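You operate a simulated robot arm through the tools that you are given. There is no shell and no other tool. Be economical: measure what you need, move in short steps, check, and stop when the job is done.

The job below is to be done with a simulated two-armed robot. You get a single attempt, and the scene is never put back.

## Task
Wipe up the spill on the top of the right table with the blue rag and put it back.
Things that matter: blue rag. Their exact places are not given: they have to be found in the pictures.

The check looks at the end state, three seconds after you hand in, the way a careful person would. Anything else that was tipped, shoved, dropped, spilled or broken makes it a failure.

## Robot
Two 7-joint arms with two-finger grippers on one trunk, on a base that drives. Base frame: it is fixed to the floor where the robot stands at the start and does not move with it; the origin is under the middle of the robot, x ahead of it, y to its left, z up; the surface under the hand at the start is at about z = 88. Units: cm, rad, N and s.
The left shoulder is at the start at [6, 12.3, 99.5], the right one opposite. With the tool pointing down near the work surface each hand reaches from about 36 to 80 cm from the robot's upright axis, wherever it stands, measured 20 degrees to its own side. Payload 1.47 kg a hand.
Tool frame (each hand has its own): the origin (TCP) lies between the finger pads and is the grasp point; the fingertips stand 1.6 cm ahead of it; z points along the fingers, y is the line along which they close. The gripper opens to 8.7 cm. The gripper's body begins 5.5 cm behind the TCP.
Orientation is told as [roll, pitch, yaw] about the base's x, y, z axes, in that order, counted from this pose: with the fingers straight down and closing along the base's y, the tool's x points along the base's -x, its y along +y and its z along -z.

## Interface
- The arms move only by the tool play_rows. It takes "left_motion", "right_motion" or both (then of equal length, played together; a hand with none holds still); each is a list of rows, each a list of 7 numbers: the shift along the base's x, y, z in cm, then the turn, a rotation vector about the base's x, y, z in rad, then the finger opening in cm, from 0 to 8.7. In form: [[tx, ty, tz, ax, ay, az, claw], ...]. A call has 1 to 20 rows; each row is the pose to reach, as a shift and turn from the pose commanded when the call began. Each row takes 0.2 s and may step no farther than 5 cm and 0.15 rad from the row before; otherwise, or with a gripper value out of range, the whole call is refused. A pose out of reach is approached as far as the arm can. The call stops where the force on the tool passes 40 N (or 10 N more than at its start, if that is more) or the arm is blocked; 0.2 s more then pass. The fingers move at their own pace (about 15.3 cm/s each) and stop on an object; they squeeze with about 28 N. The grip force told is the motor's: it shows also when the fingers shut on nothing. Time passes only in rows, and 0.2 s behind the last, so rows that repeat a pose let the fingers close. It gives the time, the measured TCP pose, the force on the tool (base axes), the opening and the grip force at its end, in the units of the frame above (readings bear some noise), with the torque about the TCP (base axes, N m) and any sound that the robot's microphone picked up, and new pictures: "pictures" is both (left out), scene, wrist or none (wrist: the cameras of the hands that moved).
- Cameras (640 x 400 px; columns grow to the right, rows downward): "scene" is now at [8.46, -1.8, 155.09]; the picture's right is [-0.23, -0.97, 0.00], its down [-0.73, 0.17, -0.66] and it looks along [0.64, -0.15, -0.75] (base axes); focal length 254 px, centre (320, 200). "left" rides on the left gripper at [7.3, -1.2, -9] in its tool frame; the picture's right is [0.16, 0.99, 0.00], its down [-0.72, 0.12, -0.68] and it looks along [-0.67, 0.11, 0.73] (tool axes); focal length 247 px, centre (320, 200). "right" rides on the right gripper at [7.3, 1.2, -9] in its tool frame; the picture's right is [-0.16, 0.99, 0.00], its down [-0.72, -0.12, -0.68] and it looks along [-0.67, -0.11, 0.73] (tool axes); focal length 247 px, centre (320, 200).
- slide_trunk(by): slides the trunk up (or, below 0, down) by that many cm; the arms and the scene camera ride with it, the base frame stays. It gives what a move gives, with no picture.
- drive_base(legs): drives the robot by 1 to 6 legs, each [ahead, left, turn to the left] in cm, cm and rad, along the robot's own axes; the way and the turn of a leg run together, so that a leg with both is an arc; at most 150 cm and 3.142 rad a leg. The arms and the cameras ride along, it lands a little off, and it stops where it bumps. It gives what a move gives, and a new picture of the scene camera.
- pan_tilt(pan, tilt): turns the head with the scene camera to pan (to the left, within 2.094 rad either way) and tilt (down, from -0.506 to 1.204), counted from straight ahead of the robot. It gives what a move gives, and a new picture of the scene camera.
- probe_pixels(camera, pixels): for up to 12 pixels [column, row] of the newest picture of that camera ("zoom" is the newest enlarged one), the place [x, y, z] in the base frame of the surface seen there, good to about 0.2 cm. The clock stands still meanwhile.
- zoom(camera, box): a new picture of the part [left, top, right, bottom] of that camera's present view, enlarged. The clock stands still meanwhile.
- job_done(): hands the job in; it is judged then, once.

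Keep the steps short. Do not move on a guess: measure, check each grasp and each placing, and mend mistakes. In all there are 80 turns and 260 pictures (those below and enlarged ones count). Leave the grippers open and the arms clear of the work at the hand-in unless told otherwise, and finish with a single line.

The tools are called after ">>>" by a JSON object that holds its "method" and its "body". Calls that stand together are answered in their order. play_rows: Moves the arms, as the interface text tells. Its arguments: {"type":"object","properties":{"left_motion":{"type":"array","items":{"type":"array","items":{"type":"number"}}},"right_motion":{"type":"array","items":{"type":"array","items":{"type":"number"}}},"pictures":{"type":"string","enum":["both","scene","wrist","none"]}},"required":[]} The other tools are called the same way: slide_trunk (by) slides the trunk up or down; drive_base (legs) drives the base; pan_tilt (pan, tilt) turns the head that bears the scene camera; probe_pixels (camera, pixels) gives the place of the surface under pixels of a picture; zoom (camera, box) takes an enlarged picture of a part of a camera's view; job_done () hands the job in.

At the start:

```text
t: 0.0
left_position: [31.8, 4.86, 115.79]
left_ee_rot: [0.0, -0.001, -0.001]
left_force: [0.8, 0.7, 0.6]
left_moment: [-0.03, 0.01, -0.02]
left_width: 8.72
left_grip_force: 0.1
right_position: [51.13, -39.09, 112.12]
right_ee_rot: [-0.001, 0.001, 0.0]
right_force: [-1.2, 0.5, 0.4]
right_moment: [0.0, 0.02, 0.02]
right_width: 8.69
right_grip_force: 0.1
trunk travel left (down, up): [-15.0, 8.0]
robot x, y, heading: [-0.31, -0.19, 0.001]
head pan, tilt: [-0.234, 0.853]
```

scene: 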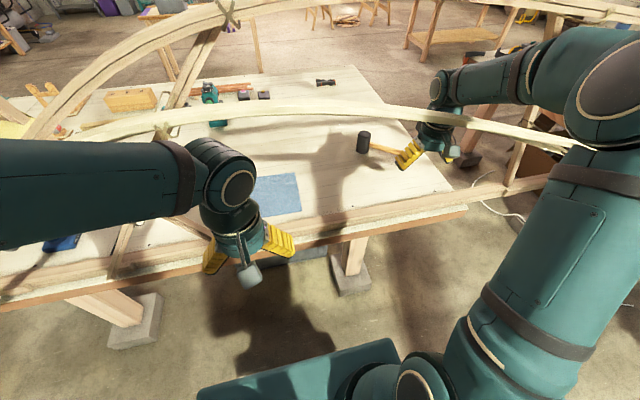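
right: 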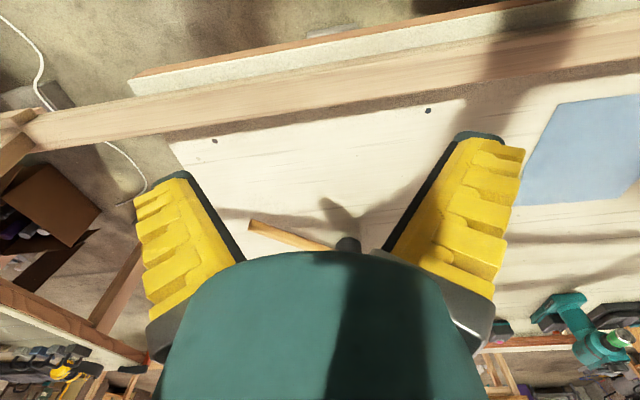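
left: 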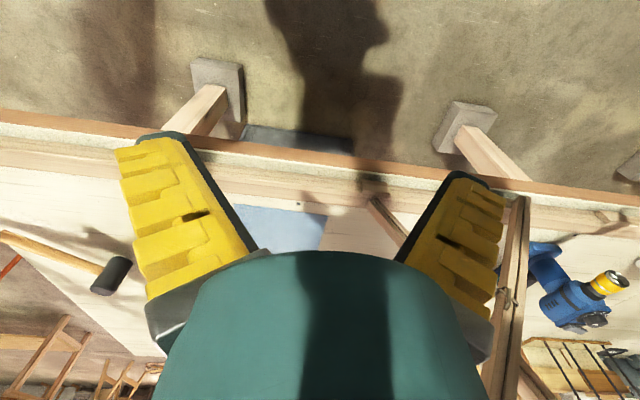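

I see a blue cloth near pixel (275,195) on the table ahead, with the arms blocking part of the view. I'll probe some points and pan the head to look for the right table and the spill.

>>> {"method": "probe_pixels", "body": {"camera": "scene", "pixels": [[275, 195], [298, 176], [300, 210], [262, 178], [60, 243], [363, 142], [400, 180], [340, 90], [310, 118], [320, 232], [460, 210], [440, 190]]}}

>>> {"method": "pan_tilt", "body": {"pan": -0.9, "tilt": 0.6}}

```text
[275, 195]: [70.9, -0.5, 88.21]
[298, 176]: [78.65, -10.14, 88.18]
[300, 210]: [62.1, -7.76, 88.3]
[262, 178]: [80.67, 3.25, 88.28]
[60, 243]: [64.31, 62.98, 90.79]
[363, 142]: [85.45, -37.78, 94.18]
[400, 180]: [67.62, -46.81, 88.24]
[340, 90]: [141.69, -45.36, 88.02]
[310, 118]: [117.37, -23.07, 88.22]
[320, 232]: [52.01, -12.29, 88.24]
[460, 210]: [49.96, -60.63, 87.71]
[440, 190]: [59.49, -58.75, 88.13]
```

```text
t: 1.0
left_position: [31.89, 4.82, 115.74]
left_ee_rot: [0.0, 0.0, -0.001]
left_force: [-0.9, 0.6, -0.6]
left_moment: [-0.01, 0.0, -0.01]
left_width: 8.69
left_grip_force: 0.0
right_position: [51.14, -39.08, 112.27]
right_ee_rot: [0.0, 0.0, -0.001]
right_force: [-0.7, 0.4, -0.3]
right_moment: [0.0, 0.0, 0.01]
right_width: 8.7
right_grip_force: 0.0
trunk travel left (down, up): [-15.0, 8.0]
robot x, y, heading: [-0.06, 0.55, 0.001]
head pan, tilt: [-0.901, 0.6]
```

scene: 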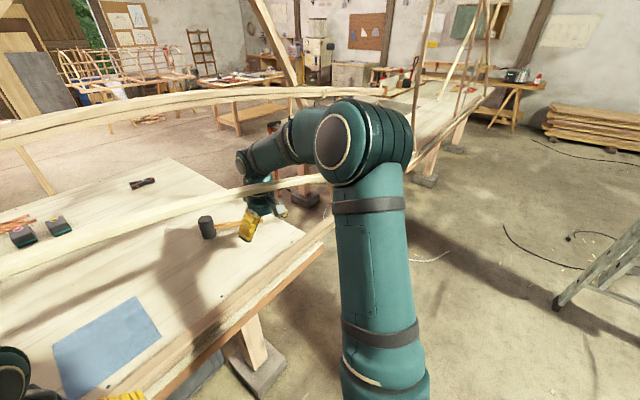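

A flat blue patch lies on the near table, and another long table shows behind the arm to the right. I'll look further right and left.

>>> {"method": "pan_tilt", "body": {"pan": -1.3, "tilt": 0.35}}

>>> {"method": "pan_tilt", "body": {"pan": 0.8, "tilt": 0.6}}

>>> {"method": "pan_tilt", "body": {"pan": 0.0, "tilt": 0.6}}

```text
t: 1.9
left_position: [31.81, 4.73, 115.79]
left_ee_rot: [-0.001, 0.001, 0.0]
left_force: [0.6, 0.8, 0.3]
left_moment: [0.02, 0.02, -0.01]
left_width: 8.7
left_grip_force: 0.1
right_position: [51.16, -39.13, 112.15]
right_ee_rot: [0.001, 0.001, -0.001]
right_force: [0.3, 0.6, 0.2]
right_moment: [0.0, 0.0, 0.01]
right_width: 8.71
right_grip_force: 0.0
trunk travel left (down, up): [-15.0, 8.0]
robot x, y, heading: [-0.36, 0.34, -0.002]
head pan, tilt: [-1.3, 0.351]
```

scene: 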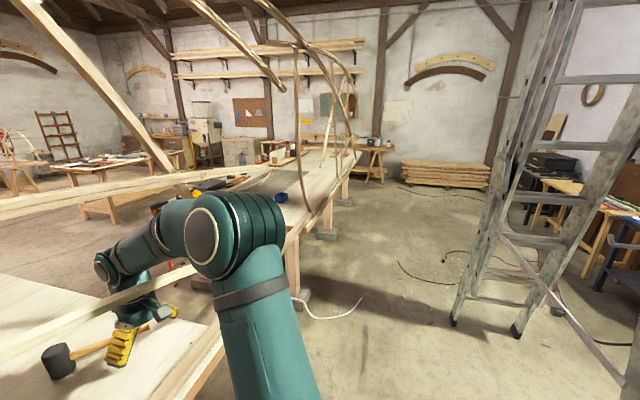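

```text
t: 3.9
left_position: [31.86, 4.77, 115.81]
left_ee_rot: [0.0, 0.0, -0.001]
left_force: [0.0, 0.8, 0.9]
left_moment: [-0.01, -0.01, -0.02]
left_width: 8.69
left_grip_force: 0.1
right_position: [51.13, -39.09, 112.23]
right_ee_rot: [0.0, 0.0, 0.0]
right_force: [-1.3, 0.2, 0.1]
right_moment: [0.02, -0.01, 0.0]
right_width: 8.69
right_grip_force: 0.0
trunk travel left (down, up): [-15.0, 8.0]
robot x, y, heading: [-0.35, 0.09, -0.002]
head pan, tilt: [0.799, 0.6]
```

scene: 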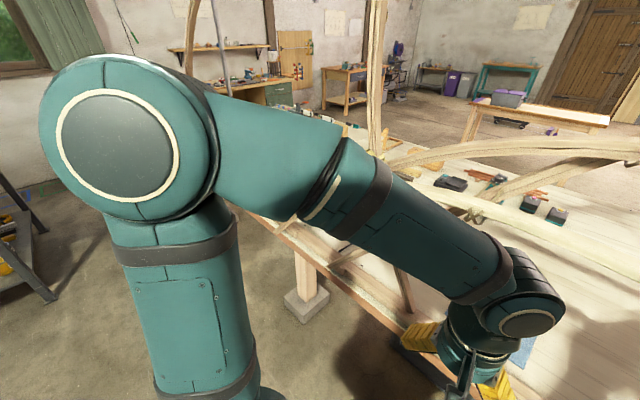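

```text
t: 5.0
left_position: [31.83, 4.66, 115.77]
left_ee_rot: [-0.001, 0.001, 0.0]
left_force: [-0.3, -0.4, -0.1]
left_moment: [0.03, -0.02, 0.01]
left_width: 8.7
left_grip_force: 0.1
right_position: [51.12, -39.14, 112.16]
right_ee_rot: [0.0, 0.0, -0.001]
right_force: [-0.1, -0.3, -0.8]
right_moment: [-0.04, -0.03, -0.01]
right_width: 8.69
right_grip_force: 0.1
trunk travel left (down, up): [-15.0, 8.0]
robot x, y, heading: [0.13, -0.35, 0.0]
head pan, tilt: [0.0, 0.6]
```

scene: 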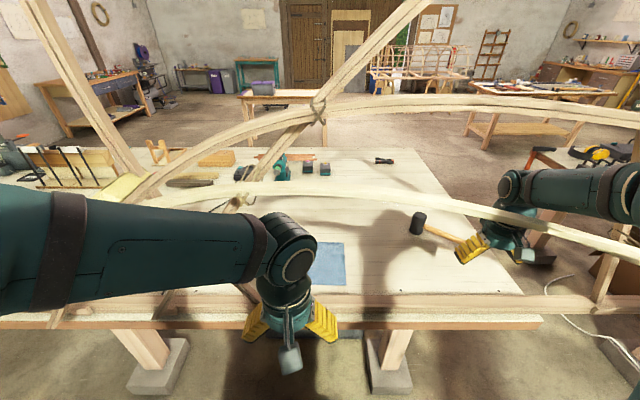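

Two long workbenches: the one ahead and one further right, with a blue object near its front end. I'll pan back to the right and zoom there, checking the strips' heights first.

>>> {"method": "probe_pixels", "body": {"camera": "scene", "pixels": [[200, 192], [375, 193], [440, 207], [600, 240], [240, 135], [400, 105], [560, 110], [330, 262], [420, 305], [250, 317], [470, 322], [340, 248]]}}

>>> {"method": "pan_tilt", "body": {"pan": -1.2, "tilt": 0.45}}

>>> {"method": "zoom", "body": {"camera": "scene", "box": [160, 120, 420, 282]}}

```text
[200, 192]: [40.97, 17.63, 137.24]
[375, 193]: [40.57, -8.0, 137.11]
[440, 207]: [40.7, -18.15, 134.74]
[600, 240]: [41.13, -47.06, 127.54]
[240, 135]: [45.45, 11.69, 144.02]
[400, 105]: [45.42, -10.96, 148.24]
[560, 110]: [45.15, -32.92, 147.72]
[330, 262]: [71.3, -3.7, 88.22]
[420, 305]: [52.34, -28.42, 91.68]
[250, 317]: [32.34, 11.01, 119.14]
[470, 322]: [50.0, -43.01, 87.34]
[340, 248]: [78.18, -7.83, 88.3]
```

```text
t: 6.4
left_position: [31.87, 4.78, 115.75]
left_ee_rot: [0.001, -0.001, -0.001]
left_force: [-0.5, 0.0, 0.2]
left_moment: [-0.03, 0.01, 0.05]
left_width: 8.68
left_grip_force: 0.1
right_position: [51.1, -39.17, 112.22]
right_ee_rot: [0.0, 0.001, 0.0]
right_force: [0.4, -0.5, 0.7]
right_moment: [0.02, 0.03, -0.01]
right_width: 8.69
right_grip_force: 0.1
trunk travel left (down, up): [-15.0, 8.0]
robot x, y, heading: [-0.3, 0.07, 0.002]
head pan, tilt: [-1.201, 0.45]
```

scene: 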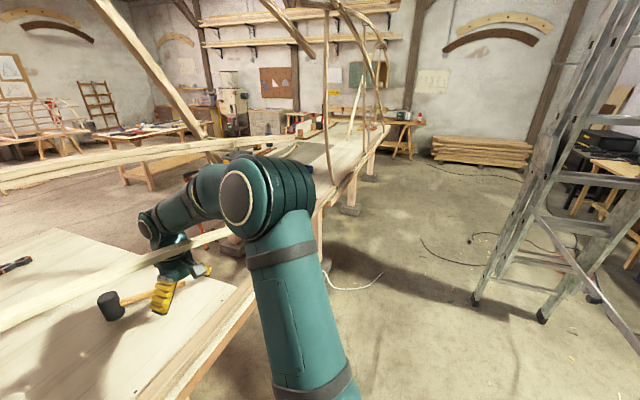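

```text
2.46 times, centred on (290, 201) of scene
```

zoom: 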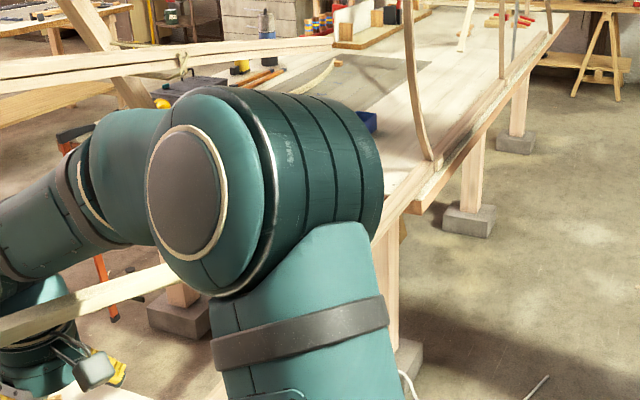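

There's a grey patch near zoom (380,85) and a blue thing near (365,120) on the right table. I'll probe them.

>>> {"method": "probe_pixels", "body": {"camera": "zoom", "pixels": [[380, 75], [320, 85], [420, 65], [400, 110], [365, 122], [395, 180], [500, 90], [555, 25], [425, 155], [430, 45], [180, 85], [410, 140]]}}

>>> {"method": "zoom", "body": {"camera": "scene", "box": [250, 110, 410, 210]}}

```text
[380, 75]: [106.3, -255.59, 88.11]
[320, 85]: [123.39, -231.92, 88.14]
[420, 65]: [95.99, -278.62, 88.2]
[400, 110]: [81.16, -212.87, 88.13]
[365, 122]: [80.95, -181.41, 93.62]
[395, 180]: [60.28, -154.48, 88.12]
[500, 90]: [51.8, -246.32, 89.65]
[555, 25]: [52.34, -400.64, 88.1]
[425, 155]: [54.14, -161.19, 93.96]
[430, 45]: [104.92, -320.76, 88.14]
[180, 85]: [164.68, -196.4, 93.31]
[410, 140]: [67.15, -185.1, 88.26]
```

```text
4.00 times, centred on (330, 160) of scene
```

zoom: 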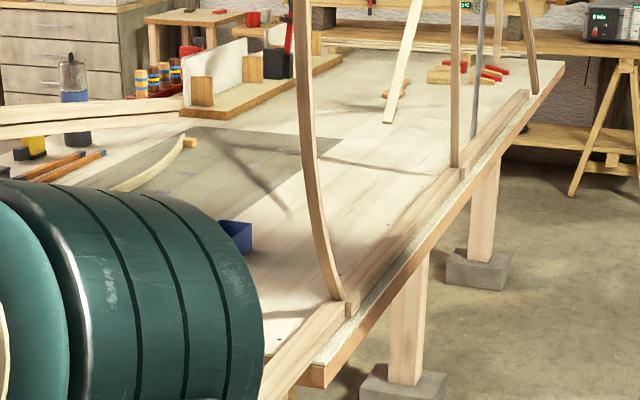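

The right table starts around y ≈ -150 (edge x≈50), with a grey board and a blue bin. The flat blue cloth near (71,-2) on this table looks like the rag. Zooming on it before grasping.

>>> {"method": "pan_tilt", "body": {"pan": -0.2, "tilt": 0.9}}

>>> {"method": "zoom", "body": {"camera": "scene", "box": [200, 100, 440, 250]}}

```text
t: 7.7
left_position: [31.85, 4.76, 115.79]
left_ee_rot: [0.0, 0.0, -0.001]
left_force: [-1.1, 0.2, 0.5]
left_moment: [-0.01, 0.0, -0.03]
left_width: 8.68
left_grip_force: 0.0
right_position: [51.14, -39.19, 112.25]
right_ee_rot: [0.0, -0.001, 0.001]
right_force: [-0.3, -0.2, 0.3]
right_moment: [-0.02, 0.01, -0.01]
right_width: 8.71
right_grip_force: 0.1
trunk travel left (down, up): [-15.0, 8.0]
robot x, y, heading: [-0.08, 0.39, -0.003]
head pan, tilt: [-0.201, 0.901]
```

scene: 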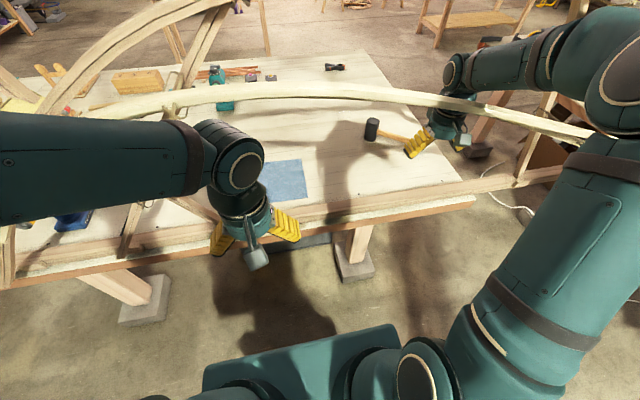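

```text
2.67 times, centred on (320, 175) of scene
```

zoom: 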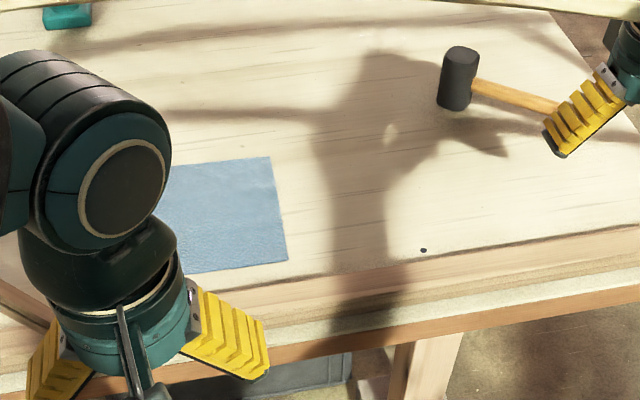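

The cloth looks like a rag. Before moving, I need to know how the right arm threads between the wood arches, so I probe the arm and the strips.

>>> {"method": "probe_pixels", "body": {"camera": "scene", "pixels": [[455, 70], [480, 70], [520, 50], [560, 40], [600, 30], [450, 105], [500, 110], [575, 130], [525, 160], [590, 10], [610, 90], [445, 135]]}}

>>> {"method": "pan_tilt", "body": {"pan": -0.7, "tilt": 0.55}}

```text
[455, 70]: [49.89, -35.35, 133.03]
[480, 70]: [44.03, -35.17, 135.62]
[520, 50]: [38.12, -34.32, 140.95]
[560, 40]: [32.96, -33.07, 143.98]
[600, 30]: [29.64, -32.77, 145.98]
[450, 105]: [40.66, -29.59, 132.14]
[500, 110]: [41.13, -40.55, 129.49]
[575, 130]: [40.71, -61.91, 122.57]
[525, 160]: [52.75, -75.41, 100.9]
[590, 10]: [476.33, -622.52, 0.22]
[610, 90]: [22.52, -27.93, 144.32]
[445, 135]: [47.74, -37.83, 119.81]
```

```text
t: 8.6
left_position: [31.82, 4.75, 115.82]
left_ee_rot: [0.001, -0.001, -0.001]
left_force: [0.0, -0.2, -0.7]
left_moment: [0.03, 0.01, 0.01]
left_width: 8.72
left_grip_force: 0.1
right_position: [51.07, -39.2, 112.14]
right_ee_rot: [-0.001, 0.0, 0.0]
right_force: [0.5, -0.3, 0.1]
right_moment: [-0.02, 0.02, 0.0]
right_width: 8.71
right_grip_force: 0.1
trunk travel left (down, up): [-15.0, 8.0]
robot x, y, heading: [0.27, -0.28, 0.0]
head pan, tilt: [-0.7, 0.55]
```

scene: 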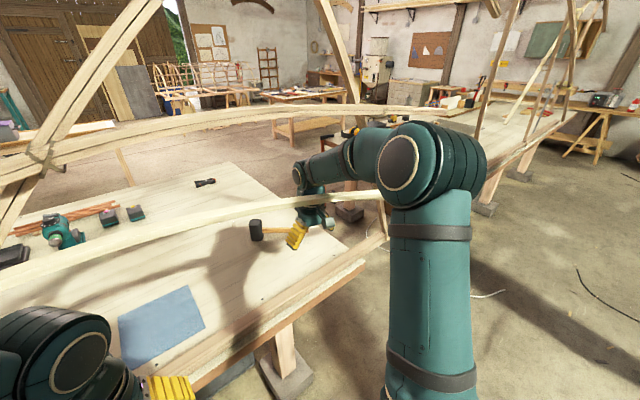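

The right forearm is threaded between the lower and upper arches. I'll probe the strips around it to plan a safe withdrawal.

>>> {"method": "probe_pixels", "body": {"camera": "scene", "pixels": [[200, 125], [300, 113], [350, 108], [400, 107], [450, 112], [355, 85], [335, 40], [240, 213], [290, 204], [360, 196], [385, 220], [378, 240]]}}

>>> {"method": "zoom", "body": {"camera": "scene", "box": [240, 80, 480, 230]}}

```text
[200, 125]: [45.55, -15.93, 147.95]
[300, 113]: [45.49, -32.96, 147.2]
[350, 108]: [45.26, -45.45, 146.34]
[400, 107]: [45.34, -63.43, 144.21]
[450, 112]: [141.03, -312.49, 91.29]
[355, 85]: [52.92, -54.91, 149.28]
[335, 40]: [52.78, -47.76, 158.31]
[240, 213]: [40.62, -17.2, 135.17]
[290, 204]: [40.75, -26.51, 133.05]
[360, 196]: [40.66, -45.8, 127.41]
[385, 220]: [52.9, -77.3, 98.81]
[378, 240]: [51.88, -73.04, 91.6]
```

```text
2.67 times, centred on (360, 155) of scene
```

zoom: 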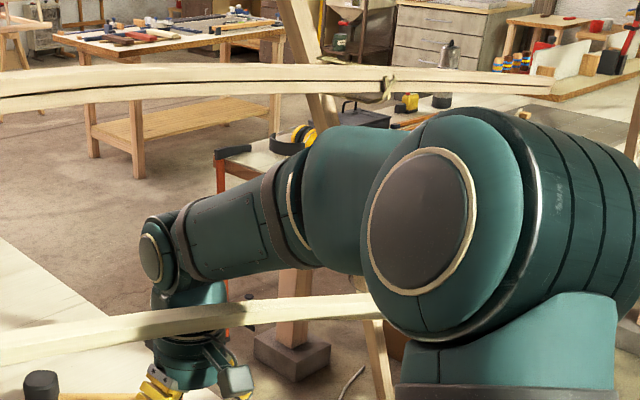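

The right forearm lies in a gap (lower strip z≈130, upper z≈147 at x≈41–45), so it can only be withdrawn with the hand level. I'll first yaw the right hand by -90° (camera to the left side), closing its fingers, then shift slightly to the gap's middle.

>>> {"method": "play_rows", "body": {"right_motion": [[0, 0, 0, 0, 0, -0.14, 4], [0, 0, 0, 0, 0, -0.28, 2], [0, 0, 0, 0, 0, -0.42, 0], [0, 0, 0, 0, 0, -0.56, 0], [0, 0, 0, 0, 0, -0.7, 0], [0, 0, 0, 0, 0, -0.84, 0], [0, 0, 0, 0, 0, -0.98, 0], [0, 0, 0, 0, 0, -1.12, 0], [0, 0, 0, 0, 0, -1.26, 0], [0, 0, 0, 0, 0, -1.4, 0], [0, 0, 0, 0, 0, -1.54, 0], [0, -1, 1, 0, 0, -1.57, 0], [0, -2, 2, 0, 0, -1.57, 0], [0, -3, 3, 0, 0, -1.57, 0], [0, -4, 4, 0, 0, -1.57, 0], [0, -5, 4, 0, 0, -1.57, 0]], "pictures": "scene"}}

>>> {"method": "zoom", "body": {"camera": "scene", "box": [240, 80, 480, 230]}}

```text
t: 12.0
left_position: [31.83, 4.73, 115.67]
left_ee_rot: [-0.002, 0.0, 0.001]
left_force: [0.2, -0.3, 0.1]
left_moment: [-0.02, 0.0, 0.02]
left_width: 8.71
left_grip_force: 0.1
right_position: [51.22, -44.2, 116.22]
right_ee_rot: [0.0, 0.0, -1.57]
right_force: [0.1, 0.7, 0.1]
right_moment: [0.0, -0.02, 0.01]
right_width: 0.0
right_grip_force: 27.5
trunk travel left (down, up): [-15.0, 8.0]
robot x, y, heading: [0.23, -0.44, 0.001]
head pan, tilt: [-0.7, 0.55]
```

scene: 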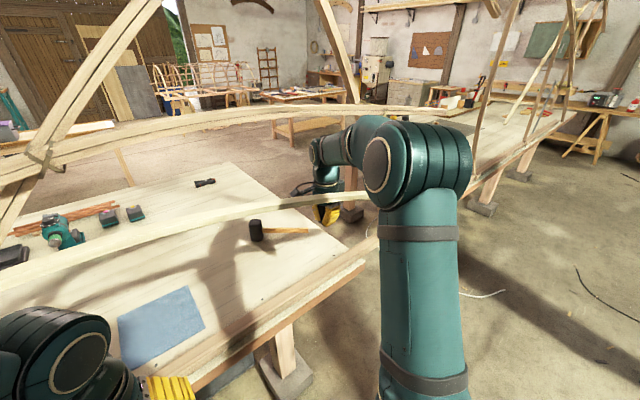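

```text
2.67 times, centred on (360, 155) of scene
```

zoom: 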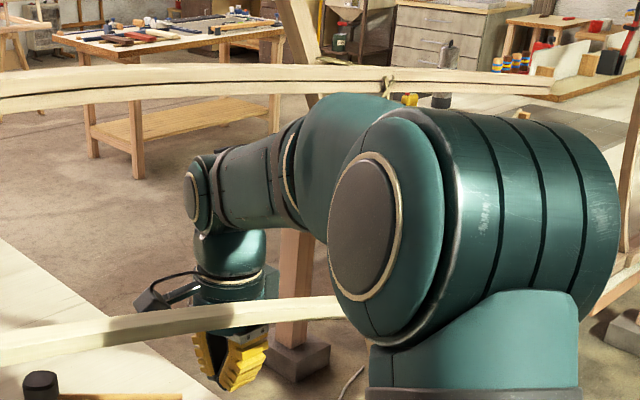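

The yaw went well. I probe the wrist and elbow to locate them relative to the strips.

>>> {"method": "probe_pixels", "body": {"camera": "zoom", "pixels": [[190, 205], [210, 175], [250, 150], [280, 130], [340, 100], [250, 215], [225, 260], [385, 240], [240, 300], [150, 300]]}}

```text
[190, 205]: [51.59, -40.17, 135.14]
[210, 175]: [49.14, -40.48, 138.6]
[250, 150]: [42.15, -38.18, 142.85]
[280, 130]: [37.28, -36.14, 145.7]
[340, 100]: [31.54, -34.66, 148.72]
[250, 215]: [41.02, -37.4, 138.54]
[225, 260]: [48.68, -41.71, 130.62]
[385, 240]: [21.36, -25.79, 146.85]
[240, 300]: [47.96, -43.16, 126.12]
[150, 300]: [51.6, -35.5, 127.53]
```

Wrist centre is at about (51,-44,135.5). I'll pitch the hand up about the wrist, first half way.

>>> {"method": "play_rows", "body": {"right_motion": [[2.69, 0, 0.19, 0, -0.14, 0, 0], [5.33, 0, 0.75, 0, -0.28, 0, 0], [7.87, 0, 1.67, 0, -0.42, 0, 0], [10.25, 0, 2.94, 0, -0.56, 0, 0], [12.43, 0, 4.54, 0, -0.7, 0, 0], [14.37, 0, 6.42, 0, -0.84, 0, 0]], "pictures": "none"}}

>>> {"method": "zoom", "body": {"camera": "scene", "box": [240, 80, 480, 230]}}

```text
t: 13.4
left_position: [31.97, 4.87, 115.61]
left_ee_rot: [0.0, 0.001, 0.001]
left_force: [1.3, -0.8, -0.1]
left_moment: [0.03, -0.03, 0.0]
left_width: 8.7
left_grip_force: 0.0
right_position: [65.57, -44.22, 122.68]
right_ee_rot: [0.843, 0.0, -1.57]
right_force: [-0.1, 0.2, -0.4]
right_moment: [0.03, 0.01, 0.03]
right_width: 0.0
right_grip_force: 27.4
trunk travel left (down, up): [-15.0, 8.0]
robot x, y, heading: [-0.15, 0.27, 0.001]
head pan, tilt: [-0.7, 0.55]
```

```text
2.67 times, centred on (360, 155) of scene
```

zoom: 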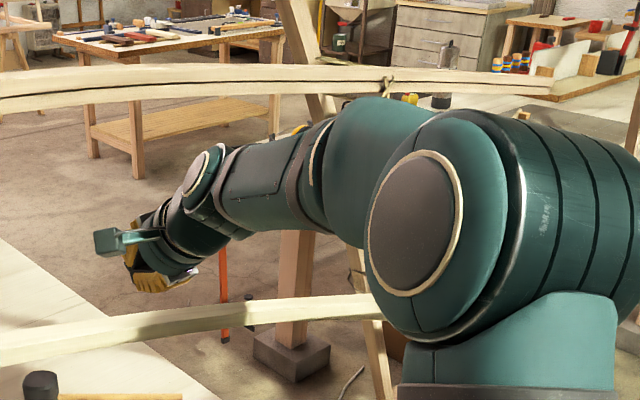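

Clear so far; finishing the pitch to level.

>>> {"method": "play_rows", "body": {"right_motion": [[1.66, 0, 2.13, 0, -0.14, 0, 0], [3.0, 0, 4.47, 0, -0.28, 0, 0], [4.0, 0, 6.98, 0, -0.42, 0, 0], [4.65, 0, 9.6, 0, -0.56, 0, 0], [4.92, 0, 12.3, 0, -0.7, 0, 0]], "pictures": "none"}}

>>> {"method": "zoom", "body": {"camera": "scene", "box": [240, 80, 480, 230]}}

>>> {"method": "probe_pixels", "body": {"camera": "zoom", "pixels": [[200, 170], [215, 150], [230, 215], [280, 150], [285, 220], [330, 110], [350, 235], [100, 240], [160, 220]]}}

```text
t: 14.6
left_position: [31.89, 5.01, 115.78]
left_ee_rot: [-0.003, 0.002, 0.0]
left_force: [-0.9, 0.6, -0.6]
left_moment: [-0.04, -0.03, -0.03]
left_width: 8.72
left_grip_force: 0.1
right_position: [70.36, -43.88, 134.98]
right_ee_rot: [1.539, -0.003, -1.575]
right_force: [-0.4, 0.6, 0.6]
right_moment: [-0.01, 0.02, -0.07]
right_width: 0.01
right_grip_force: 27.8
trunk travel left (down, up): [-15.0, 8.0]
robot x, y, heading: [-0.66, -0.17, 0.004]
head pan, tilt: [-0.7, 0.55]
```

```text
2.67 times, centred on (360, 155) of scene
```

zoom: 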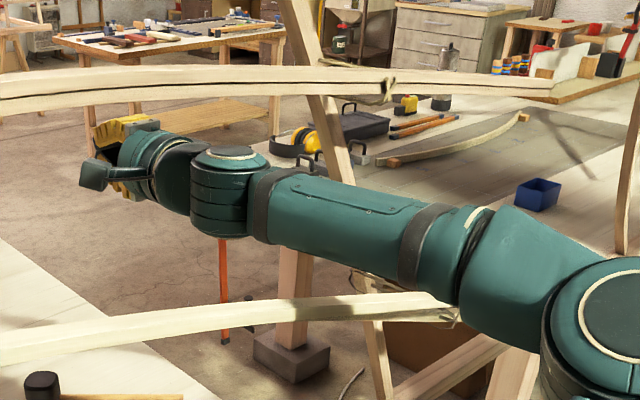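

```text
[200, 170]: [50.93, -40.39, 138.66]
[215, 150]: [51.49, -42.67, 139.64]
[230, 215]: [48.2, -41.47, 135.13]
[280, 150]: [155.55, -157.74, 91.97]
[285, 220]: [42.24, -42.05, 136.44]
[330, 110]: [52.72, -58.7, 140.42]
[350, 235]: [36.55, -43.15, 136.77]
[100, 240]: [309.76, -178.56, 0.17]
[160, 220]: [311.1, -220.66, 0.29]
```

The arm is now level in the gap. Before backing away I check the space behind.

>>> {"method": "pan_tilt", "body": {"pan": 2.09, "tilt": 0.6}}

>>> {"method": "pan_tilt", "body": {"pan": -2.09, "tilt": 0.6}}

```text
t: 17.1
left_position: [31.88, 4.73, 115.72]
left_ee_rot: [0.0, 0.001, 0.0]
left_force: [0.1, -0.5, 0.1]
left_moment: [0.0, 0.02, -0.01]
left_width: 8.71
left_grip_force: 0.0
right_position: [70.37, -44.27, 134.84]
right_ee_rot: [1.538, -0.002, -1.573]
right_force: [-1.2, -0.3, -0.7]
right_moment: [-0.02, 0.01, -0.01]
right_width: 0.01
right_grip_force: 27.4
trunk travel left (down, up): [-15.0, 8.0]
robot x, y, heading: [-0.11, -0.1, 0.002]
head pan, tilt: [2.089, 0.6]
```

scene: 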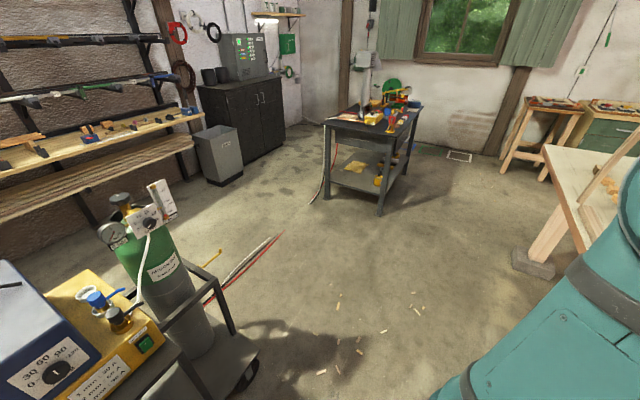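

```text
t: 20.5
left_position: [31.87, 4.75, 115.76]
left_ee_rot: [0.001, -0.001, 0.0]
left_force: [0.0, 0.4, -0.6]
left_moment: [-0.01, -0.01, -0.01]
left_width: 8.7
left_grip_force: 0.0
right_position: [70.4, -44.22, 134.92]
right_ee_rot: [1.536, -0.001, -1.572]
right_force: [-0.3, -0.5, 0.3]
right_moment: [0.02, -0.04, 0.0]
right_width: 0.01
right_grip_force: 27.9
trunk travel left (down, up): [-15.0, 8.0]
robot x, y, heading: [-0.24, -0.36, 0.002]
head pan, tilt: [-2.089, 0.6]
```

scene: 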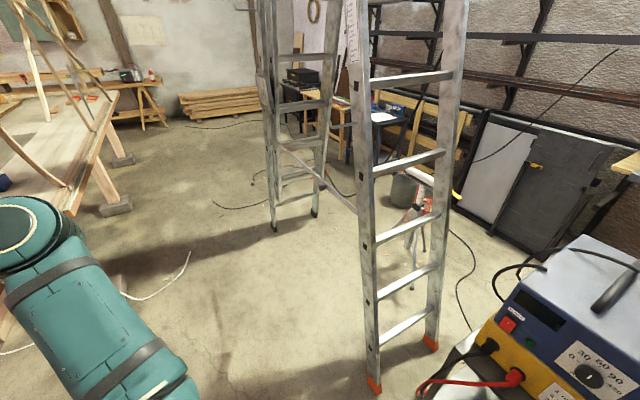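

There's a welding cart behind and a ladder to the right-rear. I measure how close they are.

>>> {"method": "probe_pixels", "body": {"camera": "scene", "pixels": [[375, 385], [430, 345], [275, 228], [315, 212], [480, 360], [500, 300], [590, 260], [450, 385], [125, 290], [360, 205]]}}

>>> {"method": "pan_tilt", "body": {"pan": -2.09, "tilt": 1.1}}

```text
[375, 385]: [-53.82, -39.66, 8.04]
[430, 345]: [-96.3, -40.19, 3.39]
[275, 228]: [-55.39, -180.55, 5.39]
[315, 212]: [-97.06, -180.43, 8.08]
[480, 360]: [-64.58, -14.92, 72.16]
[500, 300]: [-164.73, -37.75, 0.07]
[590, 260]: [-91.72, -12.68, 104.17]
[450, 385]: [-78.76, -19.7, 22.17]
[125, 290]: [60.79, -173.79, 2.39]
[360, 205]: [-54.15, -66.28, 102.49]
```

```text
t: 21.4
left_position: [31.84, 4.76, 115.69]
left_ee_rot: [0.001, 0.0, 0.001]
left_force: [-0.3, -0.4, 0.5]
left_moment: [-0.04, -0.02, 0.0]
left_width: 8.7
left_grip_force: 0.0
right_position: [70.46, -44.19, 134.86]
right_ee_rot: [1.539, -0.001, -1.572]
right_force: [-0.3, 0.2, 0.6]
right_moment: [-0.02, -0.02, 0.03]
right_width: 0.01
right_grip_force: 28.2
trunk travel left (down, up): [-15.0, 8.0]
robot x, y, heading: [0.03, -0.0, 0.005]
head pan, tilt: [-2.089, 1.1]
```

scene: 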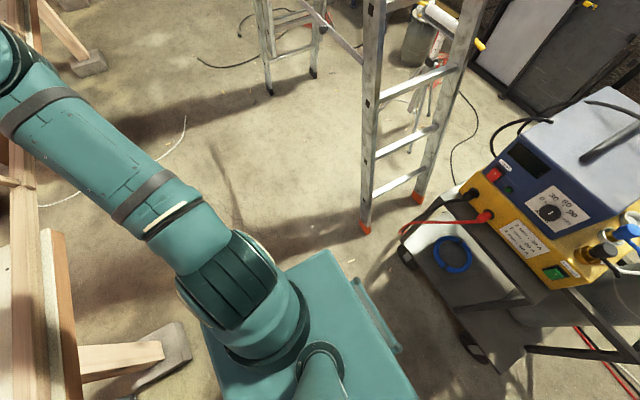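

>>> {"method": "probe_pixels", "body": {"camera": "scene", "pixels": [[325, 253], [410, 385], [225, 380], [380, 345], [355, 280], [405, 262], [475, 360], [400, 235], [365, 225], [470, 200], [55, 240], [180, 330]]}}

```text
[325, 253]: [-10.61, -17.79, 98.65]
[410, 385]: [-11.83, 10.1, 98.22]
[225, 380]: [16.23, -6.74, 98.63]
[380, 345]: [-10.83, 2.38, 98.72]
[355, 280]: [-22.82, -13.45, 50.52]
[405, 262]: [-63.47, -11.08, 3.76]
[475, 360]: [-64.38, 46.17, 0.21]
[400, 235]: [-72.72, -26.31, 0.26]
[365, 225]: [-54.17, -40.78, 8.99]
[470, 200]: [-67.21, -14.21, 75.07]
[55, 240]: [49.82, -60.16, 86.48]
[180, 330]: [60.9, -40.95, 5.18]
```

Cart front is at x≈-63, ladder legs at x≈-54,y≈-40; the robot's rear is about x≈-23. I'll back straight 20 cm, viewing the right arm.

>>> {"method": "drive_base", "body": {"legs": [[-20, 0, 0]]}}

>>> {"method": "pan_tilt", "body": {"pan": -0.7, "tilt": 0.6}}

```text
t: 23.0
left_position: [11.84, 4.62, 115.73]
left_ee_rot: [0.001, 0.0, -0.001]
left_force: [-0.7, 0.0, 0.1]
left_moment: [0.0, 0.0, -0.03]
left_width: 8.72
left_grip_force: 0.0
right_position: [50.33, -44.28, 134.82]
right_ee_rot: [1.541, 0.001, -1.572]
right_force: [-1.0, -0.3, 0.0]
right_moment: [0.05, 0.06, -0.02]
right_width: 0.0
right_grip_force: 28.1
trunk travel left (down, up): [-15.0, 8.0]
robot x, y, heading: [-19.9, -0.14, -0.003]
head pan, tilt: [-2.089, 1.1]
```

scene: 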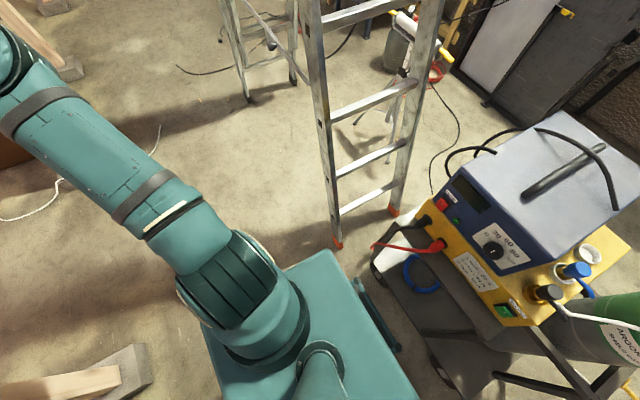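

```text
t: 24.6
left_position: [12.05, 4.58, 115.8]
left_ee_rot: [0.001, 0.001, -0.002]
left_force: [0.5, -0.1, 0.0]
left_moment: [-0.01, -0.01, -0.01]
left_width: 8.68
left_grip_force: 0.1
right_position: [50.49, -44.21, 134.99]
right_ee_rot: [1.539, 0.0, -1.573]
right_force: [-0.1, 0.1, -0.1]
right_moment: [-0.02, 0.0, 0.01]
right_width: 0.01
right_grip_force: 27.7
trunk travel left (down, up): [-15.0, 8.0]
robot x, y, heading: [-19.65, 0.04, -0.005]
head pan, tilt: [-0.7, 0.6]
```

scene: 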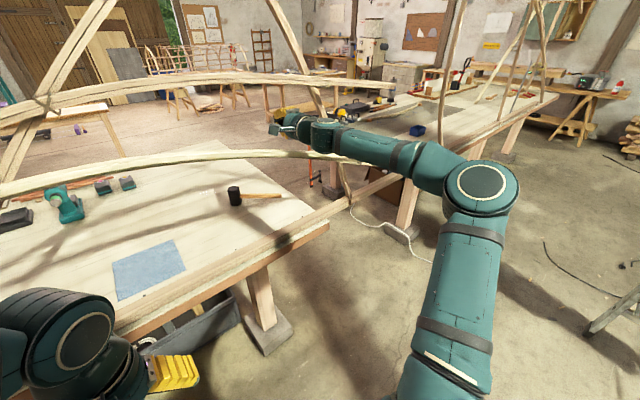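

Backed with no contact. Now I retract the right hand 17 cm straight back.

>>> {"method": "play_rows", "body": {"right_motion": [[-2, 0, 0, 0, 0, 0, 0], [-4, 0, 0, 0, 0, 0, 0], [-6, 0, 0, 0, 0, 0, 0], [-8, 0, 0, 0, 0, 0, 0], [-10, 0, 0, 0, 0, 0, 0], [-12, 0, 0, 0, 0, 0, 0], [-14, 0, 0, 0, 0, 0, 0], [-16, 0, 0, 0, 0, 0, 0], [-18, 0, 0, 0, 0, 0, 0]], "pictures": "scene"}}

```text
t: 26.6
left_position: [11.92, 4.68, 115.73]
left_ee_rot: [0.001, -0.001, -0.003]
left_force: [0.1, 0.3, 0.0]
left_moment: [-0.04, 0.01, -0.01]
left_width: 8.71
left_grip_force: 0.0
right_position: [32.38, -44.21, 134.99]
right_ee_rot: [1.541, -0.002, -1.573]
right_force: [-0.9, -0.8, -0.1]
right_moment: [0.01, -0.04, 0.02]
right_width: 0.0
right_grip_force: 27.5
trunk travel left (down, up): [-15.0, 8.0]
robot x, y, heading: [-19.94, -0.27, -0.003]
head pan, tilt: [-0.7, 0.6]
```

scene: 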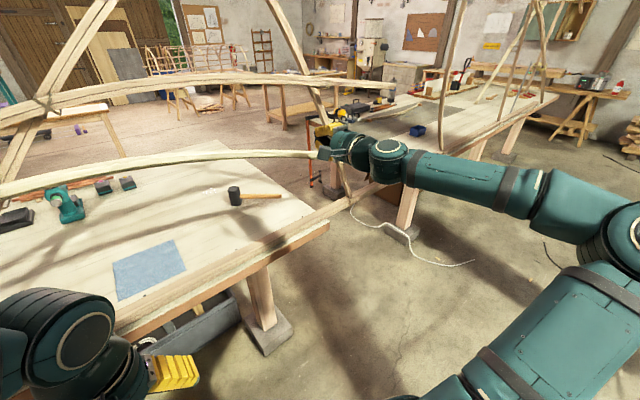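

The hand is out of the arch (tip x≈34 vs strip at 39+). Now I pitch it back down in front of the arches.

>>> {"method": "play_rows", "body": {"right_motion": [[-0.2, 0, -2.7, 0, 0.14, 0, 0], [-0.7, 0, -5.3, 0, 0.28, 0, 0], [-1.6, 0, -7.8, 0, 0.42, 0, 0], [-2.9, 0, -10.2, 0, 0.56, 0, 0], [-4.5, 0, -12.4, 0, 0.7, 0, 0], [-6.4, 0, -14.3, 0, 0.84, 0, 0], [-8.5, 0, -16, 0, 0.98, 0, 0], [-10.8, 0, -17.3, 0, 1.12, 0, 0], [-13.3, 0, -18.3, 0, 1.26, 0, 0], [-14.5, 0, -18.9, 0, 1.4, 0, 0], [-15, 0, -19.2, 0, 1.54, 0, 0]], "pictures": "scene"}}

```text
t: 28.9
left_position: [12.01, 4.76, 115.68]
left_ee_rot: [0.001, -0.001, -0.003]
left_force: [0.5, -0.5, 0.5]
left_moment: [0.0, 0.03, 0.01]
left_width: 8.7
left_grip_force: 0.1
right_position: [17.56, -44.19, 115.74]
right_ee_rot: [-0.002, -0.002, -1.569]
right_force: [0.3, -0.5, 0.0]
right_moment: [-0.04, -0.01, 0.0]
right_width: 0.01
right_grip_force: 28.3
right hand out of reach, approached as far as the arm can: row 3
trunk travel left (down, up): [-15.0, 8.0]
robot x, y, heading: [-19.98, 0.03, -0.005]
head pan, tilt: [-0.7, 0.6]
```

scene: 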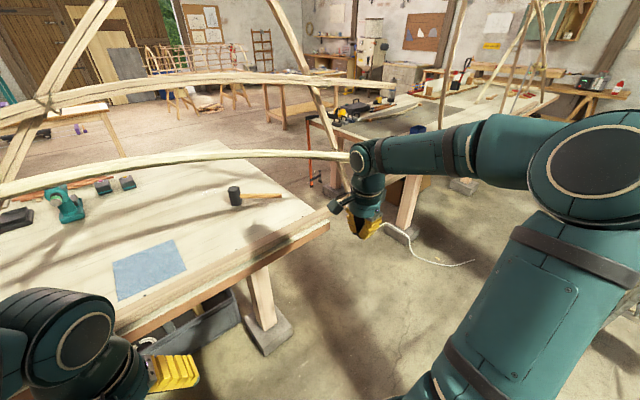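

Now drive to the right to survey the right table (staying clear of ladder at x≤-54).

>>> {"method": "drive_base", "body": {"legs": [[7, 0, 0], [0, -130, 0]]}}

>>> {"method": "pan_tilt", "body": {"pan": -0.5, "tilt": 0.6}}

```text
t: 41.1
left_position: [18.32, -124.65, 115.74]
left_ee_rot: [-0.001, -0.001, -0.01]
left_force: [0.2, -0.3, -0.4]
left_moment: [0.0, -0.03, 0.01]
left_width: 8.69
left_grip_force: 0.1
right_position: [23.36, -173.56, 115.77]
right_ee_rot: [-0.001, -0.002, -1.578]
right_force: [0.2, 0.5, -0.1]
right_moment: [0.02, 0.0, 0.0]
right_width: 0.01
right_grip_force: 28.0
trunk travel left (down, up): [-15.0, 8.0]
robot x, y, heading: [-14.03, -128.91, -0.009]
head pan, tilt: [-0.7, 0.6]
```

scene: 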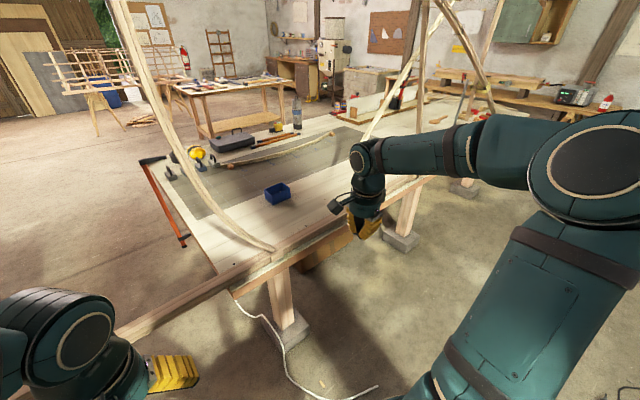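

```text
t: 41.8
left_position: [18.28, -124.62, 115.72]
left_ee_rot: [0.0, 0.0, -0.01]
left_force: [-0.3, 0.5, -0.5]
left_moment: [-0.01, 0.0, -0.01]
left_width: 8.7
left_grip_force: 0.1
right_position: [23.48, -173.57, 115.74]
right_ee_rot: [-0.001, -0.002, -1.577]
right_force: [1.0, -0.2, -1.0]
right_moment: [0.0, -0.02, 0.02]
right_width: 0.0
right_grip_force: 27.9
trunk travel left (down, up): [-15.0, 8.0]
robot x, y, heading: [-13.69, -128.73, -0.01]
head pan, tilt: [-0.499, 0.6]
```

scene: 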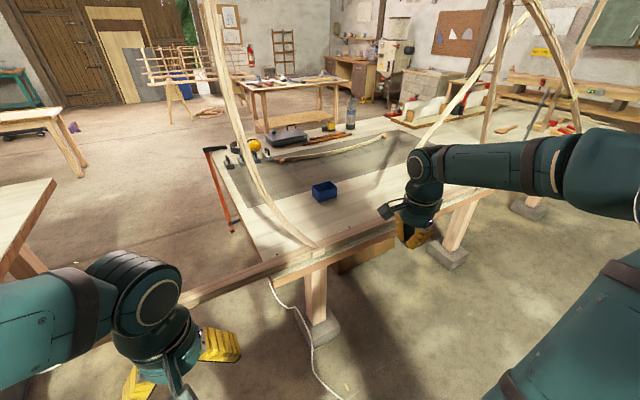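

The right table shows a grey band, a blue bin, and tools; zooming for the spill.

>>> {"method": "zoom", "body": {"camera": "scene", "box": [190, 100, 430, 250]}}

>>> {"method": "zoom", "body": {"camera": "scene", "box": [370, 70, 610, 220]}}

```text
2.67 times, centred on (310, 175) of scene
```

zoom: 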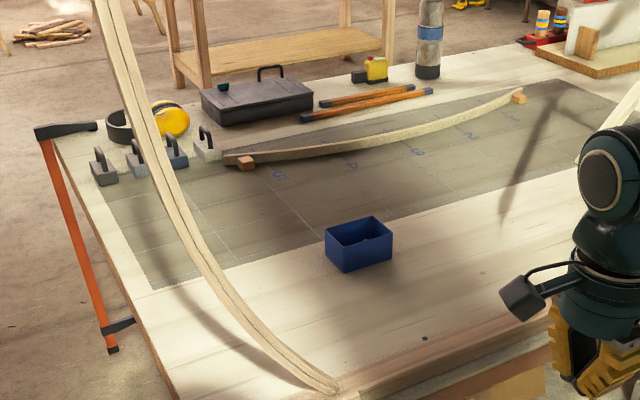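

```text
2.67 times, centred on (490, 145) of scene
```

zoom: 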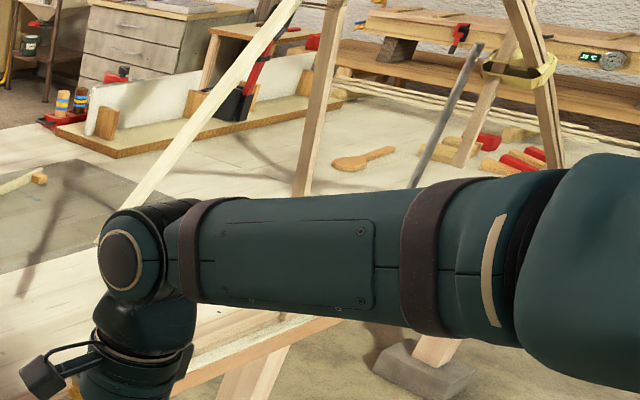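

The grey area is a gridded template; no clear spill yet. I drive farther right to see the rest of this table.

>>> {"method": "drive_base", "body": {"legs": [[0, -80, 0.0]]}}

>>> {"method": "pan_tilt", "body": {"pan": 0.1, "tilt": 0.6}}

```text
t: 49.2
left_position: [17.5, -204.29, 115.68]
left_ee_rot: [-0.002, 0.002, -0.009]
left_force: [0.1, -0.6, -0.4]
left_moment: [-0.01, -0.04, 0.01]
left_width: 8.71
left_grip_force: 0.1
right_position: [22.72, -253.36, 115.76]
right_ee_rot: [0.0, -0.002, -1.578]
right_force: [-0.3, -0.3, 0.0]
right_moment: [0.03, -0.02, -0.03]
right_width: 0.02
right_grip_force: 28.1
trunk travel left (down, up): [-15.0, 8.0]
robot x, y, heading: [-14.24, -208.55, -0.005]
head pan, tilt: [-0.499, 0.6]
```

scene: 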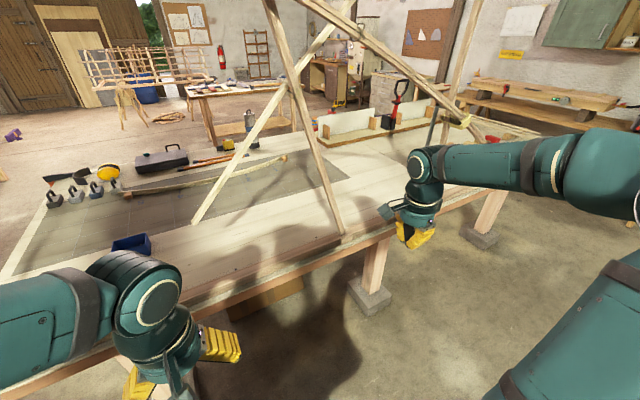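

```text
t: 50.2
left_position: [17.4, -204.28, 115.72]
left_ee_rot: [-0.001, 0.0, -0.01]
left_force: [0.1, 0.3, -0.8]
left_moment: [-0.01, 0.02, 0.0]
left_width: 8.7
left_grip_force: 0.0
right_position: [22.67, -253.37, 115.7]
right_ee_rot: [0.0, -0.002, -1.577]
right_force: [-0.7, -0.4, 1.1]
right_moment: [-0.04, -0.01, -0.01]
right_width: 0.01
right_grip_force: 28.0
trunk travel left (down, up): [-15.0, 8.0]
robot x, y, heading: [-14.65, -209.28, -0.007]
head pan, tilt: [0.099, 0.6]
```

scene: 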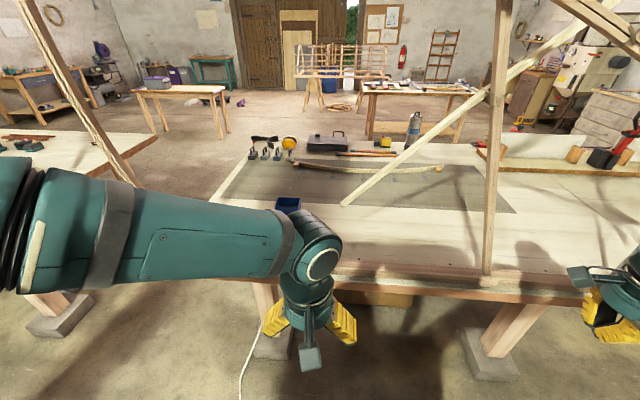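

>>> {"method": "zoom", "body": {"camera": "scene", "box": [210, 130, 370, 230]}}

>>> {"method": "zoom", "body": {"camera": "scene", "box": [340, 130, 640, 318]}}

>>> {"method": "pan_tilt", "body": {"pan": -0.9, "tilt": 0.5}}

```text
4.00 times, centred on (290, 180) of scene
```

zoom: 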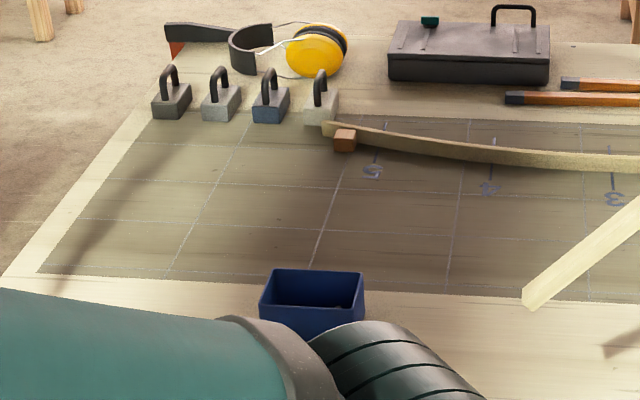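

```text
2.13 times, centred on (490, 224) of scene
```

zoom: 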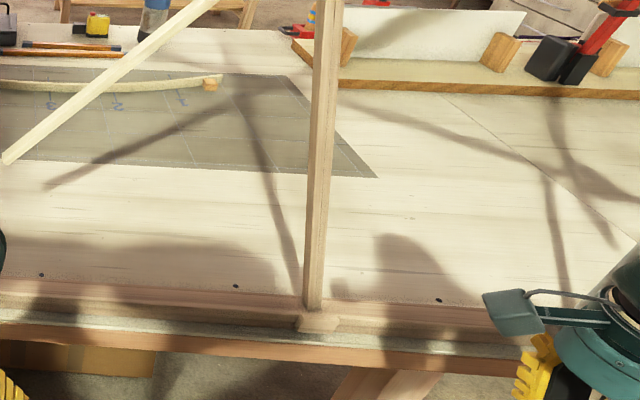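

```text
t: 51.5
left_position: [17.42, -204.31, 115.62]
left_ee_rot: [-0.001, 0.0, -0.01]
left_force: [0.1, 0.2, 0.2]
left_moment: [0.0, 0.0, 0.0]
left_width: 8.71
left_grip_force: 0.1
right_position: [22.67, -253.38, 115.8]
right_ee_rot: [-0.001, -0.002, -1.578]
right_force: [-0.2, 0.1, 0.5]
right_moment: [0.0, 0.0, 0.01]
right_width: 0.0
right_grip_force: 28.0
trunk travel left (down, up): [-15.0, 8.0]
robot x, y, heading: [-14.49, -208.91, -0.008]
head pan, tilt: [-0.901, 0.499]
```

scene: 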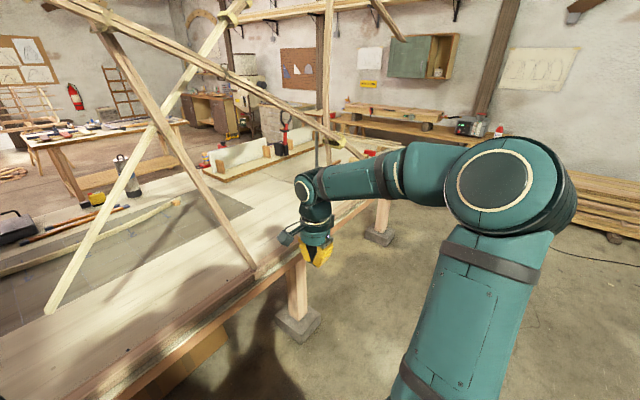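

Still no obvious spill; looking at the far part of this table too.

>>> {"method": "drive_base", "body": {"legs": [[0, -90, 0.0]]}}

>>> {"method": "pan_tilt", "body": {"pan": 0.0, "tilt": 0.65}}

>>> {"method": "pan_tilt", "body": {"pan": 0.7, "tilt": 0.5}}

```text
t: 59.8
left_position: [16.65, -295.05, 115.8]
left_ee_rot: [0.0, 0.001, -0.011]
left_force: [0.3, -0.1, 0.2]
left_moment: [0.01, 0.01, -0.01]
left_width: 8.7
left_grip_force: 0.1
right_position: [21.84, -344.06, 115.74]
right_ee_rot: [0.0, 0.0, -1.576]
right_force: [-0.7, -0.5, 0.3]
right_moment: [0.02, 0.01, 0.02]
right_width: 0.01
right_grip_force: 28.1
trunk travel left (down, up): [-15.0, 8.0]
robot x, y, heading: [-15.39, -299.51, -0.014]
head pan, tilt: [-0.901, 0.499]
```

scene: 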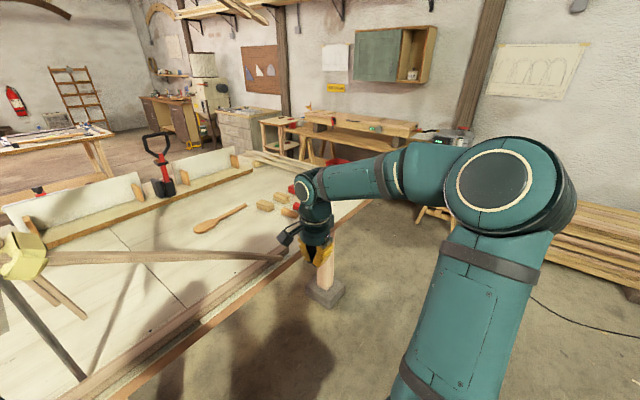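

```text
t: 61.0
left_position: [16.65, -295.08, 115.6]
left_ee_rot: [0.0, 0.0, -0.01]
left_force: [-0.2, 0.5, -0.9]
left_moment: [0.01, 0.03, -0.03]
left_width: 8.7
left_grip_force: 0.1
right_position: [21.77, -343.96, 115.71]
right_ee_rot: [0.001, -0.001, -1.578]
right_force: [-0.5, 0.6, -0.1]
right_moment: [-0.02, 0.02, 0.0]
right_width: 0.0
right_grip_force: 28.0
trunk travel left (down, up): [-15.0, 8.0]
robot x, y, heading: [-15.43, -299.69, -0.005]
head pan, tilt: [0.0, 0.649]
```

scene: 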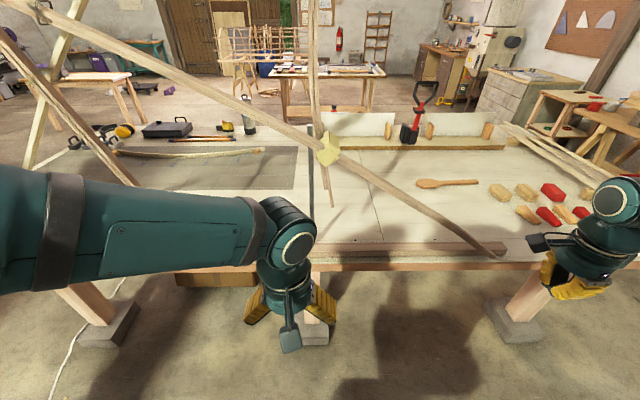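

```text
t: 62.1
left_position: [16.65, -295.05, 115.72]
left_ee_rot: [0.001, 0.0, -0.009]
left_force: [-0.1, -0.4, 1.6]
left_moment: [-0.01, -0.01, -0.02]
left_width: 8.69
left_grip_force: 0.2
right_position: [21.8, -343.98, 115.69]
right_ee_rot: [0.001, -0.002, -1.576]
right_force: [0.1, 0.1, -0.1]
right_moment: [-0.01, -0.01, 0.02]
right_width: 0.0
right_grip_force: 27.9
trunk travel left (down, up): [-15.0, 8.0]
robot x, y, heading: [-15.28, -299.42, -0.01]
head pan, tilt: [0.7, 0.499]
```

scene: 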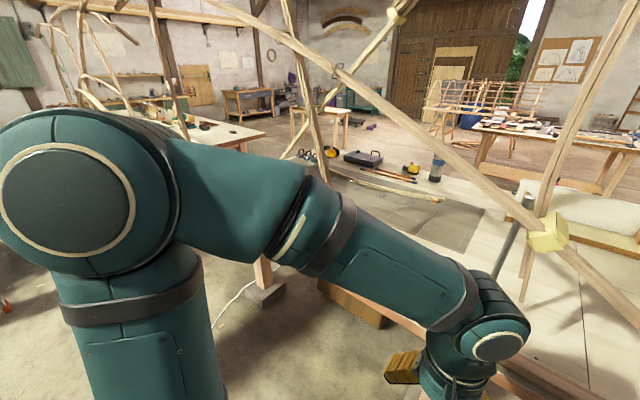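

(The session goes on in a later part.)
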